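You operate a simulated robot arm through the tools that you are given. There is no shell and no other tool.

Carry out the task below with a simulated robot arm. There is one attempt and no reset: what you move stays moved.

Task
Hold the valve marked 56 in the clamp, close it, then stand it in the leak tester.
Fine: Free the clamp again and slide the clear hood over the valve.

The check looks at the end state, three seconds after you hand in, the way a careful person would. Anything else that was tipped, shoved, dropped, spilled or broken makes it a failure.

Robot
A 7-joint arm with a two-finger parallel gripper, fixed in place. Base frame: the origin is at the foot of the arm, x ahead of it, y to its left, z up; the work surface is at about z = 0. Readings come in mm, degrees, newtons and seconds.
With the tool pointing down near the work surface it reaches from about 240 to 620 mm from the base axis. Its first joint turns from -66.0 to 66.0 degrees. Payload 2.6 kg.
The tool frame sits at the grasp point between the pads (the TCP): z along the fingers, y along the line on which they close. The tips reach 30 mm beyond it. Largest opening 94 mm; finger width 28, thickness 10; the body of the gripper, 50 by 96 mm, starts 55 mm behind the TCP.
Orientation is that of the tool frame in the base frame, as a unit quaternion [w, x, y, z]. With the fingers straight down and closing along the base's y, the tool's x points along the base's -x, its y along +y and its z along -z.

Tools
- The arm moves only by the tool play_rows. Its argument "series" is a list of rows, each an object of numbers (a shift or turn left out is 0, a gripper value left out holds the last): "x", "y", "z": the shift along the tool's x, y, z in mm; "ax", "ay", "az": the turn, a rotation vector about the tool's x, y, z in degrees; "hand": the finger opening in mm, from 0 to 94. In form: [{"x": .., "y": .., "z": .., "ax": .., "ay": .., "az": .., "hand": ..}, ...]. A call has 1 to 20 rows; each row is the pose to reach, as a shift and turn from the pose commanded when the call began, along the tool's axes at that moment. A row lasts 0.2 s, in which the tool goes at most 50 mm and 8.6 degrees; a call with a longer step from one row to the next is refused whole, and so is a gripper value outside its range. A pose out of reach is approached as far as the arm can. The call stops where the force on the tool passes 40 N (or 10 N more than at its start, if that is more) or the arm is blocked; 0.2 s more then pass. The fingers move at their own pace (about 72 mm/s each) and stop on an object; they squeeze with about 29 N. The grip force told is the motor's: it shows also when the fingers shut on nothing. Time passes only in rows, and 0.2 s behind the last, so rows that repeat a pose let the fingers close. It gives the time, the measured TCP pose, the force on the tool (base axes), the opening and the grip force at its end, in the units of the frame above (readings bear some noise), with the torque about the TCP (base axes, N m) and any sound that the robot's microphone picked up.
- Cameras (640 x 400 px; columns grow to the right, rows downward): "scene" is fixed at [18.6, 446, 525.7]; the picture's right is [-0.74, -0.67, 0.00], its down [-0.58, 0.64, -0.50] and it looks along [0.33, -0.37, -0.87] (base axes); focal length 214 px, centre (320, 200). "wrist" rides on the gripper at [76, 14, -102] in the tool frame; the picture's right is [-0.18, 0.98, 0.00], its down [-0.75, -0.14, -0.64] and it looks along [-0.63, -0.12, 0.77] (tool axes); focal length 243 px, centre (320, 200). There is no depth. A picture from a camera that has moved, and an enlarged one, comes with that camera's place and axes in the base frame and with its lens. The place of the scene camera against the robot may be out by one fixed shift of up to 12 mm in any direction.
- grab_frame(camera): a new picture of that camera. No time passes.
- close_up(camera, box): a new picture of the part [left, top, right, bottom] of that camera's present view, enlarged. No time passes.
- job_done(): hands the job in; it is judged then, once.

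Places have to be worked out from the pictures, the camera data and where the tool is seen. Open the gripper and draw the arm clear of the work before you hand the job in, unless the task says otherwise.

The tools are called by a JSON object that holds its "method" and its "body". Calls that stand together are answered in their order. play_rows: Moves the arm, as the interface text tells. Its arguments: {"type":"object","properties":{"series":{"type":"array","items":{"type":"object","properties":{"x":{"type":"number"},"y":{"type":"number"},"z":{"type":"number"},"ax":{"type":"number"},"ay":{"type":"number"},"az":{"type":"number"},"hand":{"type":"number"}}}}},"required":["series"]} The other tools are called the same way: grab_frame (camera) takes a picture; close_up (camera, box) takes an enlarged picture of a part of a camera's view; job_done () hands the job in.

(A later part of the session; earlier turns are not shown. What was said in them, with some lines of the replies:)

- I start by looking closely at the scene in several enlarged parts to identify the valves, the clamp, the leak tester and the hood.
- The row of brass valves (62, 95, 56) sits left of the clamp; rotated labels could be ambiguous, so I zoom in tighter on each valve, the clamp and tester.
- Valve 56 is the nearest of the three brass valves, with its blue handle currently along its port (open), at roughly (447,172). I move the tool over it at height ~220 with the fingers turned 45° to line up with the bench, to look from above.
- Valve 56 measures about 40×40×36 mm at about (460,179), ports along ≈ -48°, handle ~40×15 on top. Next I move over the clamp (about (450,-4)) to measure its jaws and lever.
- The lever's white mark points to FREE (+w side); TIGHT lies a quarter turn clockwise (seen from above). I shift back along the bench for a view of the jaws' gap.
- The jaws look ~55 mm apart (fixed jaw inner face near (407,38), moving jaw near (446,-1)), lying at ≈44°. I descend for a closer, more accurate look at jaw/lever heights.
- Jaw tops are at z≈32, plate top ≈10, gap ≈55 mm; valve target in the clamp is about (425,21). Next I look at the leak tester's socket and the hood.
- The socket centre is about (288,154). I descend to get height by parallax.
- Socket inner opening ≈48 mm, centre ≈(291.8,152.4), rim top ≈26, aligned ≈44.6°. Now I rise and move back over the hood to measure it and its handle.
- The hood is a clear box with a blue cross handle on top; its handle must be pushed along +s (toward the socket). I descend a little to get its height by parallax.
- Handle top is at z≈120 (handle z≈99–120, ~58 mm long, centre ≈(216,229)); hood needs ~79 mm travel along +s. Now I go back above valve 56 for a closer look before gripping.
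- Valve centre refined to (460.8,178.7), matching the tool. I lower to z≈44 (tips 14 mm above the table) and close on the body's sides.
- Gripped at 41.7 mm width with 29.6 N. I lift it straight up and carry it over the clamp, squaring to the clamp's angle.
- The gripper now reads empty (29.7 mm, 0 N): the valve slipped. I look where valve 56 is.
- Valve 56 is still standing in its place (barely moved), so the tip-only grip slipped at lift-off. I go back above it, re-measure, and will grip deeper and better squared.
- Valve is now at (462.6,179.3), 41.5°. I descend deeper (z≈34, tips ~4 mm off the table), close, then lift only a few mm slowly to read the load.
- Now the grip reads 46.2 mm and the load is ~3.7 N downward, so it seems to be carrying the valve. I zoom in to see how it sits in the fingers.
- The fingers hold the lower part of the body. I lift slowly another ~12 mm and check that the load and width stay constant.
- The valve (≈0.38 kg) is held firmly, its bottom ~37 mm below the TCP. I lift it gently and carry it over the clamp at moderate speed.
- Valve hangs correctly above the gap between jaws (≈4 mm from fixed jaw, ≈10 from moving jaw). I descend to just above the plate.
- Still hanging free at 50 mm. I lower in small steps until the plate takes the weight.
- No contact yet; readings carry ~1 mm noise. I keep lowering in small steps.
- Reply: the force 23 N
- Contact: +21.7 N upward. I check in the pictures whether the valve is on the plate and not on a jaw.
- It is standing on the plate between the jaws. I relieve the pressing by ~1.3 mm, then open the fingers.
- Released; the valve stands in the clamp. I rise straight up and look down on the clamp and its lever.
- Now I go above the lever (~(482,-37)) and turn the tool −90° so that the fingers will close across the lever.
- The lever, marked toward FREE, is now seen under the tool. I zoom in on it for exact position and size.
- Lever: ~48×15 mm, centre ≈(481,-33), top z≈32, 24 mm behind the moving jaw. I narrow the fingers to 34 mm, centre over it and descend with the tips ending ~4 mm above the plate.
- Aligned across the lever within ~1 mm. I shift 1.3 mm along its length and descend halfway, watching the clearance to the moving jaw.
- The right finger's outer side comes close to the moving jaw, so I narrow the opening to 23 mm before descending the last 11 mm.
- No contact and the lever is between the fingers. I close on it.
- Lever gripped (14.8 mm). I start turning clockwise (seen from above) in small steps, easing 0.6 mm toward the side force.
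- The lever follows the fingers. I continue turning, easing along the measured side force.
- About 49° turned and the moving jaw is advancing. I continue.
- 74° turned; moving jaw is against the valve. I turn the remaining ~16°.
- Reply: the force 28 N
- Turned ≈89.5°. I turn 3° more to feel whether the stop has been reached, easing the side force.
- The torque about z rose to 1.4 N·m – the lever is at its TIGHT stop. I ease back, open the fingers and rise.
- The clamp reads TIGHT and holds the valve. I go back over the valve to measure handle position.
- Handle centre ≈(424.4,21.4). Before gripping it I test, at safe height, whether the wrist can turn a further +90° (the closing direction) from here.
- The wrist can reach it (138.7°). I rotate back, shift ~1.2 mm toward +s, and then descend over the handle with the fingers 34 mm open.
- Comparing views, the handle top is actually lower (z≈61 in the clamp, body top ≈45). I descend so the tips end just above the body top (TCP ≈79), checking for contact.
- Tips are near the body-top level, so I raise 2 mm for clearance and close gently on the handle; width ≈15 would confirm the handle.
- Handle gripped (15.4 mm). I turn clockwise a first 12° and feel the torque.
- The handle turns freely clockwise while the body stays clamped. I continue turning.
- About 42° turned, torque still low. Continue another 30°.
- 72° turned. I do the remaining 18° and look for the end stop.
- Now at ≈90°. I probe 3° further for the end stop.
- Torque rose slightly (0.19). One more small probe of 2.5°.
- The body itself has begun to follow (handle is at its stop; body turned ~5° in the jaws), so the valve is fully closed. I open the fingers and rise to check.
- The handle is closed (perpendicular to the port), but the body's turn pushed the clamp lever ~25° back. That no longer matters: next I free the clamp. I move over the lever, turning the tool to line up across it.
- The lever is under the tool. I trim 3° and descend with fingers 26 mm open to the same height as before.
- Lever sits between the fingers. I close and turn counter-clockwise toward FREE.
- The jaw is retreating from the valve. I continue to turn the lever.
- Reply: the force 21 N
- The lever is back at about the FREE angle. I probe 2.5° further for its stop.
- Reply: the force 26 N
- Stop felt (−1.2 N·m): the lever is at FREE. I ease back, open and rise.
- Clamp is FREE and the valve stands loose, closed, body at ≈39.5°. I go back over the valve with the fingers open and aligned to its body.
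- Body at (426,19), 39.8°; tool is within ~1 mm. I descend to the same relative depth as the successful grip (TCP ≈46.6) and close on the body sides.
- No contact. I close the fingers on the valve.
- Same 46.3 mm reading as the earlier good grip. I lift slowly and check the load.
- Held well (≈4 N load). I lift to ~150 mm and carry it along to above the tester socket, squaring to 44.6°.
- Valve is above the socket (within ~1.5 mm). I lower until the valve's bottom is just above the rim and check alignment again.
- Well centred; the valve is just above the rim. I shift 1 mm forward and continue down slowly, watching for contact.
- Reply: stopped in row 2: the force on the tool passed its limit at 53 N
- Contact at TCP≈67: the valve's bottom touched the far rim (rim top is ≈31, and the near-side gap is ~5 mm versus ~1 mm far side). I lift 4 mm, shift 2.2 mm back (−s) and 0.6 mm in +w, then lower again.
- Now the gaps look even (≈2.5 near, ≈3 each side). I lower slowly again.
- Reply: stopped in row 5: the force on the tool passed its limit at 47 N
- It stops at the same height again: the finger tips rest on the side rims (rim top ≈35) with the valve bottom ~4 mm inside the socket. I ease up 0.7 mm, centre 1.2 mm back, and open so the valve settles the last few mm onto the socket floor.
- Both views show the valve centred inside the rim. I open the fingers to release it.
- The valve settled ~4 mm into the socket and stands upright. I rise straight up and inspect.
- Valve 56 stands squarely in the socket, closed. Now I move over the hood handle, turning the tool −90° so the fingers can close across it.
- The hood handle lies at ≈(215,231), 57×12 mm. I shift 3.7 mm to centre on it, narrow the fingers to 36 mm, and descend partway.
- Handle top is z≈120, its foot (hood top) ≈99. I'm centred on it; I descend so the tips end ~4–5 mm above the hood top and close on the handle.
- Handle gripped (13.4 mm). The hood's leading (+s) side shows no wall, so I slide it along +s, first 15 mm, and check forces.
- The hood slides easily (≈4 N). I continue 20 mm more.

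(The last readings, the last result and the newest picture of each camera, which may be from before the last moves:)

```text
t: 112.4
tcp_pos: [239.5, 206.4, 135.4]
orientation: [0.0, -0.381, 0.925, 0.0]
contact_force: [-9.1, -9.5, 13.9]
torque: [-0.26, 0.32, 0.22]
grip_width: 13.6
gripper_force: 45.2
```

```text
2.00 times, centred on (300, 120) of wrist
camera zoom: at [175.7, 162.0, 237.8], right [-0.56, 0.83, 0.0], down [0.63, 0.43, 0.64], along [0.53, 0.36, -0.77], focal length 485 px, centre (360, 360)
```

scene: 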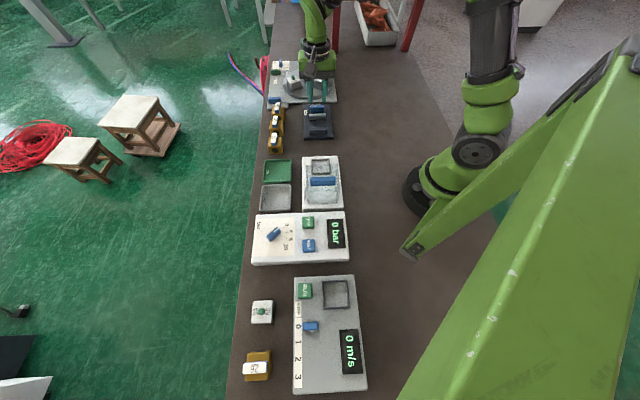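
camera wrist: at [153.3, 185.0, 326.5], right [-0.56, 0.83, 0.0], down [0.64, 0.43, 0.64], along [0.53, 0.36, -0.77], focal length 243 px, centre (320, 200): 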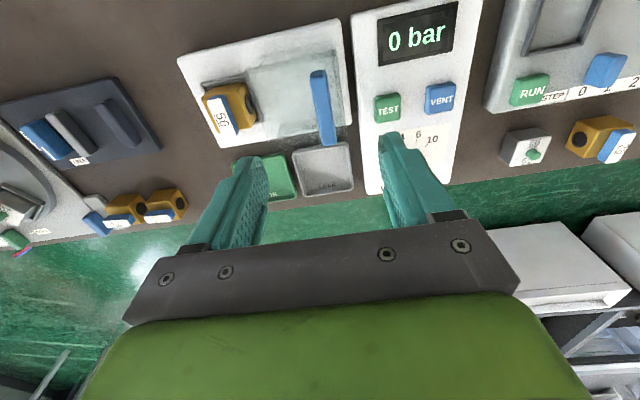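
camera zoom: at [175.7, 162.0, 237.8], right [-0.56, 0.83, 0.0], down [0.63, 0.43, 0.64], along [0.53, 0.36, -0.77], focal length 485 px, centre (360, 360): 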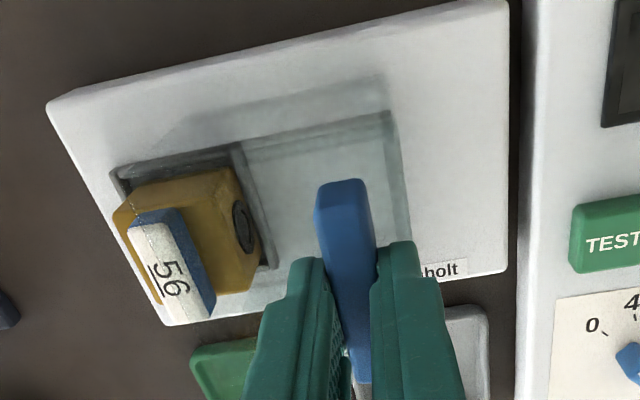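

Side force built up to ~13 N in −w (rail slightly off my direction), so I correct by ~0.8 mm that way and continue.

{"method": "play_rows", "body": {"series": [{"x": 0.7, "z": -0.5}, {"x": 0.8, "y": -4, "z": -0.5}, {"x": 0.9, "y": -8, "z": -0.5}, {"x": 1.0, "y": -12, "z": -0.5}, {"x": 1.1, "y": -16, "z": -0.5}, {"x": 1.2, "y": -20, "z": -0.5}, {"x": 1.2, "y": -20, "z": -0.5}]}}

{"method": "close_up", "body": {"camera": "wrist", "box": [180, 20, 420, 220]}}

{"method": "close_up", "body": {"camera": "scene", "box": [280, 125, 370, 210]}}

```text
t: 113.5
tcp_pos: [250.3, 197.0, 134.8]
orientation: [0.002, -0.384, 0.923, 0.001]
contact_force: [1.7, 1.8, -3.5]
torque: [-0.21, 0.21, -0.08]
grip_width: 13.5
gripper_force: 44.8
stopped in row 5: the force on the tool passed its limit at 40 N (the readings are from after the stop); the commanded pose is now the measured one
```

```text
2.00 times, centred on (300, 120) of wrist
camera zoom: at [185.7, 151.4, 237.7], right [-0.57, 0.82, 0.0], down [0.63, 0.43, 0.64], along [0.53, 0.37, -0.76], focal length 485 px, centre (360, 360)
```

zoom: 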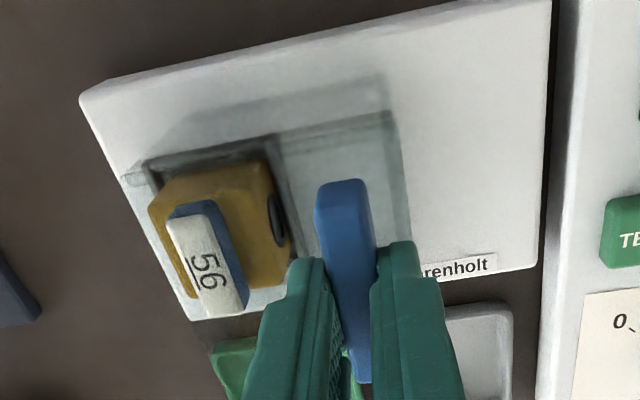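

```text
4.71 times, centred on (325, 168) of scene
camera zoom: at [18.6, 446.0, 525.7], right [-0.74, -0.67, 0.0], down [-0.58, 0.64, -0.5], along [0.33, -0.37, -0.87], focal length 1009 px, centre (296, 353)
```

zoom: 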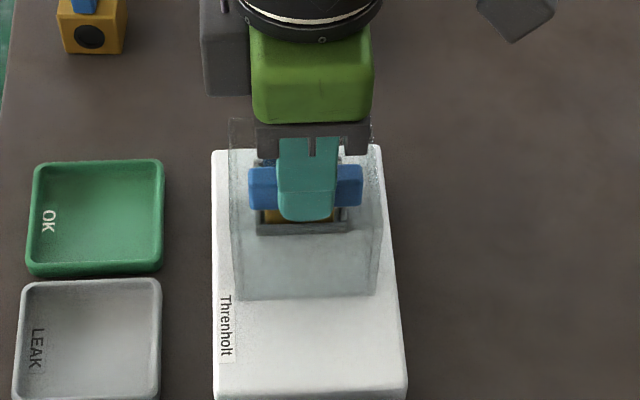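

Stopped at 40 N after ~49 mm travel; hood is only about half over the valve. I push just 2 mm to read the direction of the resisting force.

{"method": "play_rows", "body": {"series": [{"y": -1}, {"y": -2}, {"y": -2}]}}

{"method": "close_up", "body": {"camera": "scene", "box": [292, 130, 352, 190]}}

```text
t: 114.3
tcp_pos: [251.7, 194.9, 135.2]
orientation: [0.001, -0.383, 0.924, 0.0]
contact_force: [-3.2, -3.0, 2.4]
torque: [0.24, -0.24, -0.04]
grip_width: 13.6
gripper_force: 45.1
```

```text
6.67 times, centred on (322, 160) of scene
camera zoom: at [18.5, 446.0, 525.7], right [-0.74, -0.67, 0.0], down [-0.58, 0.64, -0.5], along [0.33, -0.37, -0.87], focal length 1430 px, centre (307, 467)
```

zoom: 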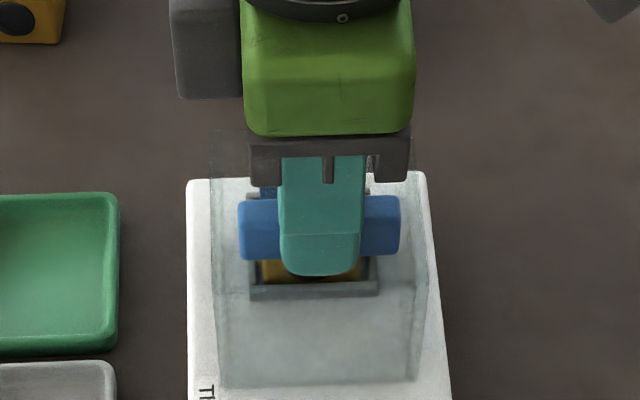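

It moves on freely—the 40 N came from sideways/vertical strain of the stiff grip. I open to 20 mm so that only the rear finger pushes the handle, and go on in small steps.

{"method": "play_rows", "body": {"series": [{"hand": 17}, {"hand": 20}, {"y": -3, "hand": 20}, {"y": -6}, {"y": -9}, {"y": -12}, {"y": -12}]}}

{"method": "close_up", "body": {"camera": "wrist", "box": [180, 20, 420, 220]}}

```text
t: 116.0
tcp_pos: [259.6, 186.1, 134.6]
orientation: [0.001, -0.383, 0.924, 0.001]
contact_force: [-1.6, 0.0, 0.7]
torque: [0.0, -0.01, -0.01]
grip_width: 20.3
gripper_force: 0.4
```

```text
2.00 times, centred on (300, 120) of wrist
camera zoom: at [195.7, 141.3, 237.7], right [-0.57, 0.82, 0.0], down [0.63, 0.43, 0.64], along [0.53, 0.37, -0.76], focal length 485 px, centre (360, 360)
```

zoom: 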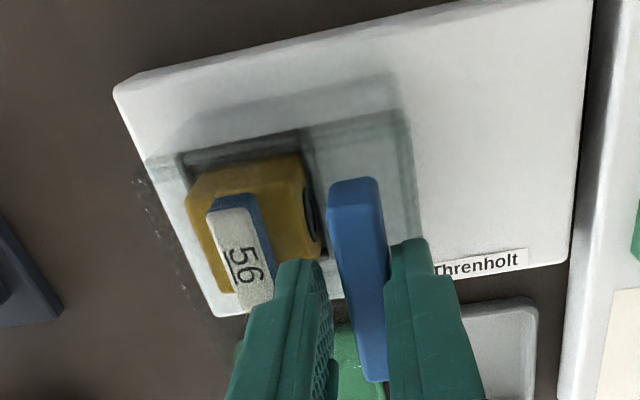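

Pushing works with under 2 N. I continue another 14 mm.

{"method": "play_rows", "body": {"series": [{"y": -3}, {"y": -6}, {"y": -9}, {"y": -12}, {"y": -14}, {"y": -14}]}}

{"method": "close_up", "body": {"camera": "wrist", "box": [180, 20, 420, 220]}}

{"method": "close_up", "body": {"camera": "scene", "box": [280, 125, 370, 210]}}

```text
t: 117.3
tcp_pos: [269.8, 176.0, 134.0]
orientation: [0.001, -0.384, 0.923, 0.001]
contact_force: [-0.8, 0.6, -0.2]
torque: [0.02, 0.01, -0.01]
grip_width: 20.4
gripper_force: 0.0
```

```text
2.00 times, centred on (300, 120) of wrist
camera zoom: at [205.7, 131.5, 237.8], right [-0.57, 0.82, 0.0], down [0.63, 0.43, 0.64], along [0.53, 0.37, -0.76], focal length 485 px, centre (360, 360)
```

zoom: 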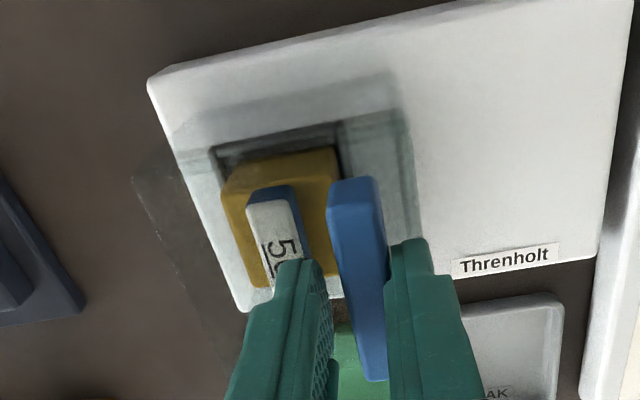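

```text
4.71 times, centred on (325, 168) of scene
camera zoom: at [18.6, 446.0, 525.7], right [-0.74, -0.67, 0.0], down [-0.58, 0.64, -0.5], along [0.33, -0.37, -0.87], focal length 1009 px, centre (296, 353)
```

zoom: 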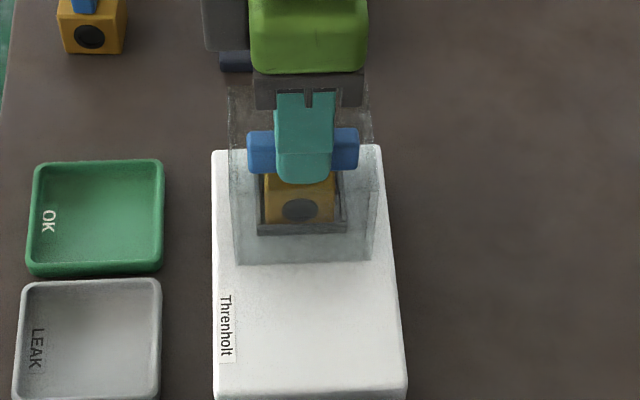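

The valve is now inside the hood; I push gently on in small steps to look for the end stop (≈11 mm more would centre it).

{"method": "play_rows", "body": {"series": [{"y": -2}, {"y": -4}, {"y": -6}, {"y": -8}, {"y": -8}]}}

{"method": "close_up", "body": {"camera": "scene", "box": [280, 125, 370, 210]}}

```text
t: 118.5
tcp_pos: [274.8, 170.2, 134.8]
orientation: [0.002, -0.384, 0.923, 0.001]
contact_force: [-0.7, 1.2, 0.0]
torque: [0.03, 0.04, 0.02]
grip_width: 20.5
gripper_force: 0.1
```

```text
4.71 times, centred on (325, 168) of scene
camera zoom: at [18.6, 446.0, 525.7], right [-0.74, -0.67, 0.0], down [-0.58, 0.64, -0.5], along [0.33, -0.37, -0.87], focal length 1009 px, centre (296, 353)
```

zoom: 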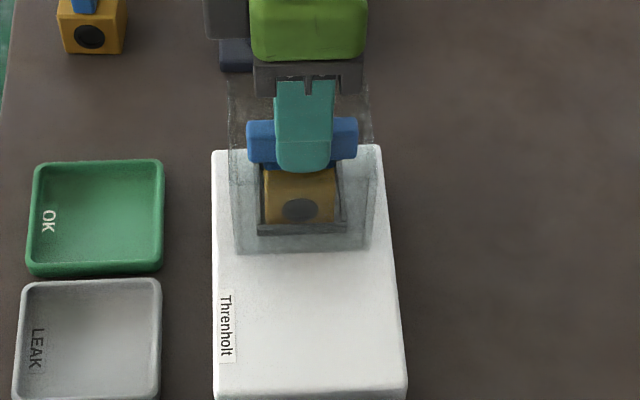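

Travel ≈80 mm, no stop yet. I push 4 mm more carefully.

{"method": "play_rows", "body": {"series": [{"y": -1}, {"y": -2}, {"y": -3}, {"y": -4}, {"y": -4}]}}

{"method": "close_up", "body": {"camera": "scene", "box": [290, 125, 350, 185]}}

{"method": "close_up", "body": {"camera": "wrist", "box": [180, 20, 420, 220]}}

```text
t: 119.8
tcp_pos: [278.6, 167.6, 135.2]
orientation: [0.001, -0.384, 0.923, 0.001]
contact_force: [-3.3, 1.2, 2.5]
torque: [-0.01, 0.09, -0.06]
grip_width: 22.4
gripper_force: 2.2
```

```text
6.67 times, centred on (320, 155) of scene
camera zoom: at [18.5, 446.0, 525.7], right [-0.74, -0.67, 0.0], down [-0.58, 0.64, -0.5], along [0.33, -0.37, -0.87], focal length 1430 px, centre (320, 500)
```

zoom: 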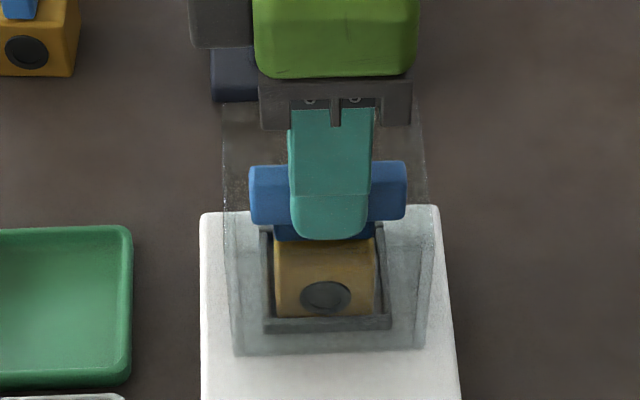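

```text
2.00 times, centred on (300, 120) of wrist
camera zoom: at [213.6, 123.4, 237.7], right [-0.57, 0.82, 0.0], down [0.63, 0.43, 0.64], along [0.53, 0.37, -0.77], focal length 485 px, centre (360, 360)
```

zoom: 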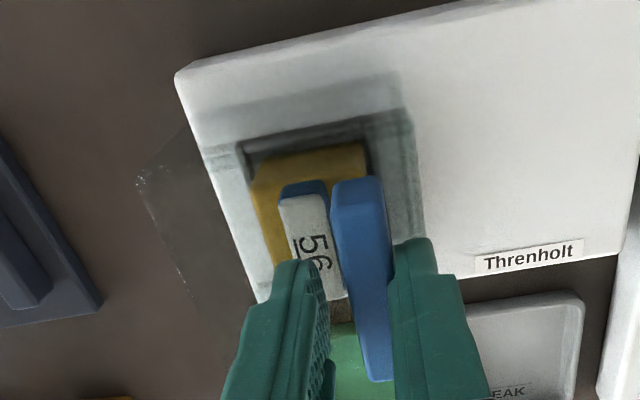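

The grip was forced open slightly (22.4 mm) – probably the end stop. I push 3 mm more to confirm.

{"method": "play_rows", "body": {"series": [{"y": -1}, {"y": -2}, {"y": -3}, {"y": -3}]}}

{"method": "close_up", "body": {"camera": "scene", "box": [290, 125, 350, 185]}}

```text
t: 120.8
tcp_pos: [279.6, 166.7, 134.4]
orientation: [0.001, -0.383, 0.924, 0.001]
contact_force: [-10.7, 7.1, 4.0]
torque: [0.03, 0.24, -0.12]
grip_width: 27.5
gripper_force: 6.9
```

```text
6.67 times, centred on (320, 155) of scene
camera zoom: at [18.5, 446.0, 525.7], right [-0.74, -0.67, 0.0], down [-0.58, 0.64, -0.5], along [0.33, -0.37, -0.87], focal length 1430 px, centre (320, 500)
```

zoom: 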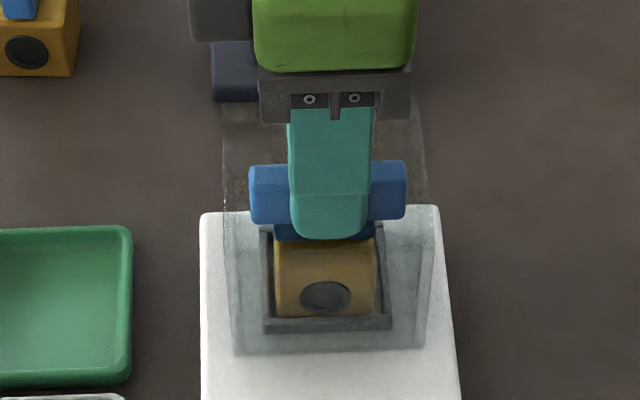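

The hood no longer moves (12 N, at its end stop) and covers the valve. I back off, open the fingers clear of the handle, and rise.

{"method": "play_rows", "body": {"series": [{"y": 2, "hand": 34}, {"y": 5, "hand": 38}, {"y": 5, "hand": 38}, {"y": 5, "z": -12}, {"y": 5, "z": -35}, {"y": 5, "z": -65}, {"y": 5, "z": -95}, {"y": 5, "z": -95}]}}

{"method": "grab_frame", "body": {"camera": "wrist"}}

{"method": "grab_frame", "body": {"camera": "scene"}}

{"method": "close_up", "body": {"camera": "scene", "box": [280, 125, 370, 210]}}

```text
t: 122.5
tcp_pos: [275.5, 169.3, 231.2]
orientation: [0.002, -0.383, 0.924, 0.0]
contact_force: [0.2, 0.3, -0.8]
torque: [0.0, 0.01, 0.0]
grip_width: 38.1
gripper_force: 0.1
```

```text
taken
camera wrist: at [212.2, 124.9, 333.5], right [-0.57, 0.82, 0.0], down [0.63, 0.43, 0.64], along [0.53, 0.37, -0.76], focal length 243 px, centre (320, 200)
```

wrist: 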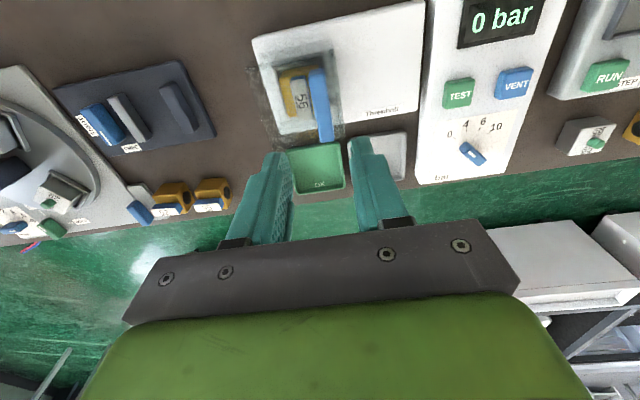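

```text
taken
```

scene: 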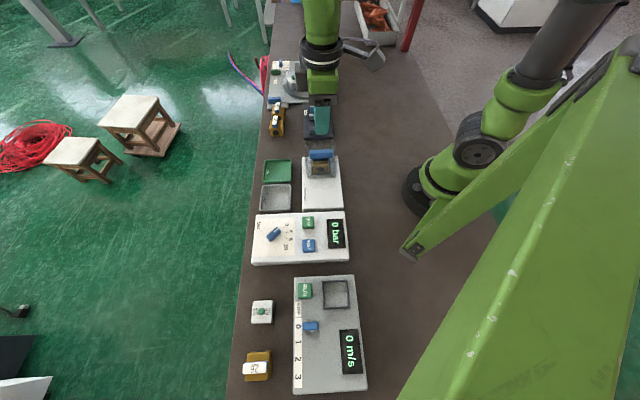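

```text
4.71 times, centred on (325, 168) of scene
camera zoom: at [18.6, 446.0, 525.7], right [-0.74, -0.67, 0.0], down [-0.58, 0.64, -0.5], along [0.33, -0.37, -0.87], focal length 1009 px, centre (296, 353)
```

zoom: 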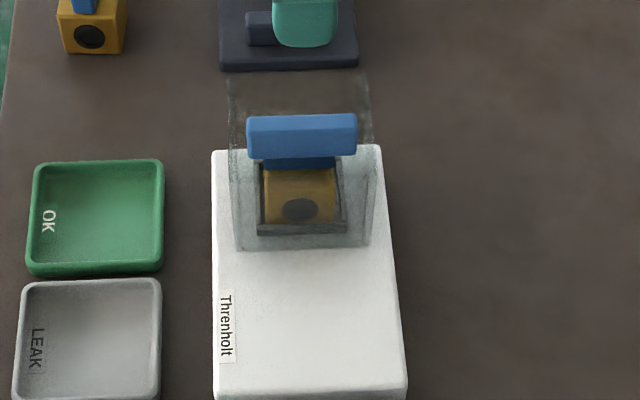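

The hood covers valve 56. I check close-ups of the hood, the clamp lever and the other valves before drawing the arm clear.

{"method": "close_up", "body": {"camera": "wrist", "box": [240, 20, 400, 150]}}

{"method": "close_up", "body": {"camera": "wrist", "box": [40, 50, 240, 230]}}

{"method": "close_up", "body": {"camera": "scene", "box": [250, 80, 350, 145]}}

```text
3.08 times, centred on (320, 85) of wrist
camera zoom: at [212.2, 124.9, 333.5], right [-0.57, 0.82, 0.0], down [0.63, 0.43, 0.64], along [0.53, 0.37, -0.76], focal length 746 px, centre (320, 554)
```

zoom: 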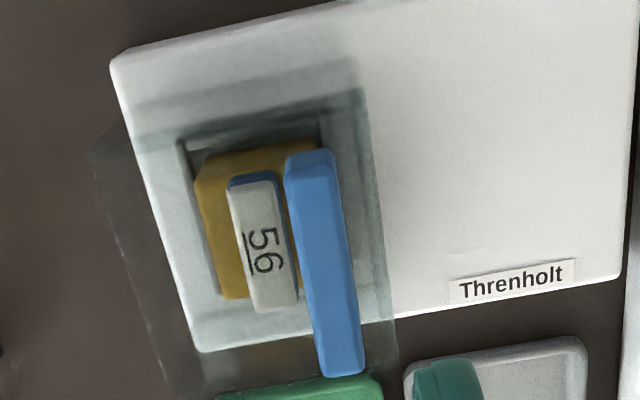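

```text
2.22 times, centred on (140, 140) of wrist
camera zoom: at [212.2, 124.9, 333.5], right [-0.57, 0.82, 0.0], down [0.63, 0.43, 0.64], along [0.53, 0.37, -0.76], focal length 539 px, centre (720, 333)
```

zoom: 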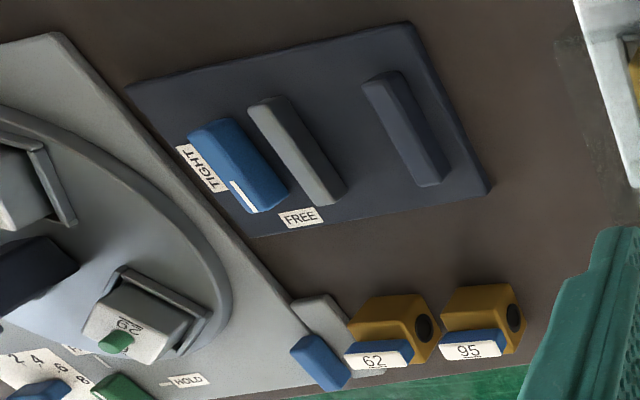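

```text
6.15 times, centred on (300, 112) of scene
camera zoom: at [18.6, 446.0, 525.7], right [-0.74, -0.67, 0.0], down [-0.58, 0.64, -0.5], along [0.33, -0.37, -0.87], focal length 1320 px, centre (443, 738)
```

zoom: 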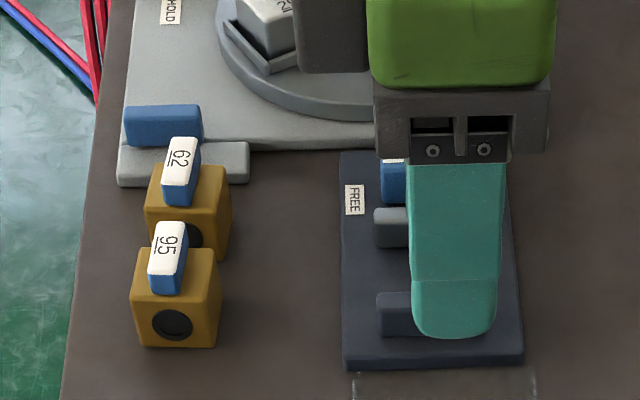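

Everything is in place: hood over the closed valve, clamp at FREE, the other valves untouched. I raise the arm and draw it clear back to near its starting pose.

{"method": "play_rows", "body": {"series": [{"z": -25}, {"z": -50}, {"z": -70}, {"x": 2, "y": -18, "z": -70, "az": 5, "hand": 94}, {"x": 5, "y": -40, "z": -70, "az": 11}, {"x": 8, "y": -62, "z": -70, "az": 17}, {"x": 11, "y": -84, "z": -70, "az": 23}, {"x": 14, "y": -106, "z": -70, "az": 29}, {"x": 17, "y": -128, "z": -70, "az": 36}, {"x": 19, "y": -150, "z": -70, "az": 44}, {"x": 19, "y": -150, "z": -70, "az": 44}]}}

{"method": "grab_frame", "body": {"camera": "scene"}}

{"method": "close_up", "body": {"camera": "scene", "box": [250, 80, 370, 205]}}

{"method": "close_up", "body": {"camera": "wrist", "box": [200, 0, 440, 160]}}

```text
t: 125.0
tcp_pos: [368.4, 49.7, 299.7]
orientation: [0.001, -0.009, 1.0, 0.002]
contact_force: [-0.7, 0.3, -0.3]
torque: [-0.03, -0.01, -0.01]
grip_width: 93.7
gripper_force: 0.0
```

```text
taken
```

scene: 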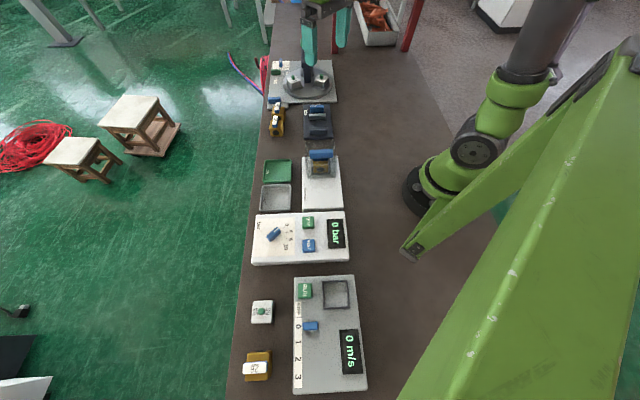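

```text
3.20 times, centred on (310, 142) of scene
camera zoom: at [18.6, 446.0, 525.7], right [-0.74, -0.67, 0.0], down [-0.58, 0.64, -0.5], along [0.33, -0.37, -0.87], focal length 686 px, centre (352, 384)
```

zoom: 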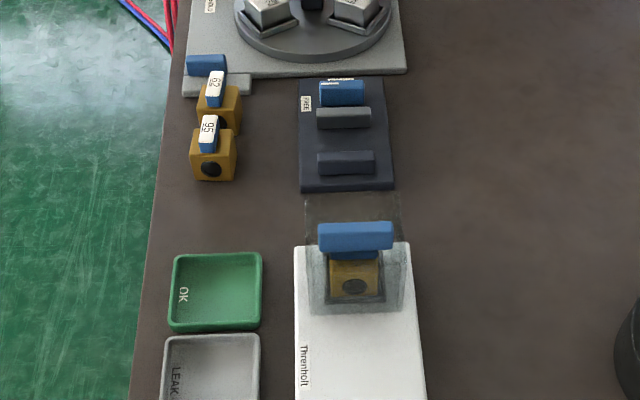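

```text
2.50 times, centred on (320, 80) of wrist
camera zoom: at [292.0, 61.3, 402.2], right [0.17, 0.99, 0.0], down [0.75, -0.13, 0.64], along [0.63, -0.11, -0.77], focal length 606 px, centre (320, 500)
```

zoom: 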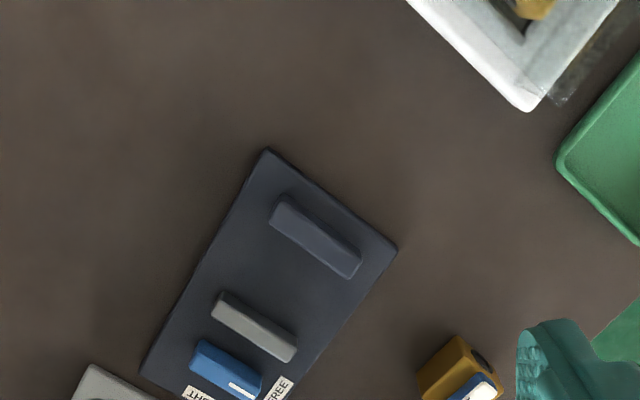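

The final pictures show valve 56 closed and upright in the tester under the hood. The clamp lever is at FREE, the other parts are untouched, and the arm is clear with its gripper open. I hand in the job.

{"method": "job_done", "body": {}}

```text
The job is handed in.
```

Valve 56 is closed and standing in the leak tester, with the clear hood slid over it to its end stop. The clamp lever is back at FREE, and the arm is drawn clear with the gripper open. I handed the job in; no result has come back yet.

Four things did not go cleanly on the way:

- **First grip:** the fingers slipped off valve 56 on the first lift. It barely moved, and a deeper grip held.
- **Clamp during closing:** at the end of the turn the valve body rotated about 5° in the jaws and pushed the lever about 25° back from TIGHT. The handle had reached its stop by then, so the valve is fully closed.
- **Placing:** the finger tips met the socket rim twice while lowering, at about 50 N. I released the valve about 4 mm above the socket floor, and it settled upright.
- **Hood:** the first push stopped at the 40 N limit partway along, because the tight grip strained sideways. Pushing with one finger moved it the rest of the way easily.

The last pictures show the other two valves beside the clamp (62 and 95) where they were, and nothing tipped or dropped.
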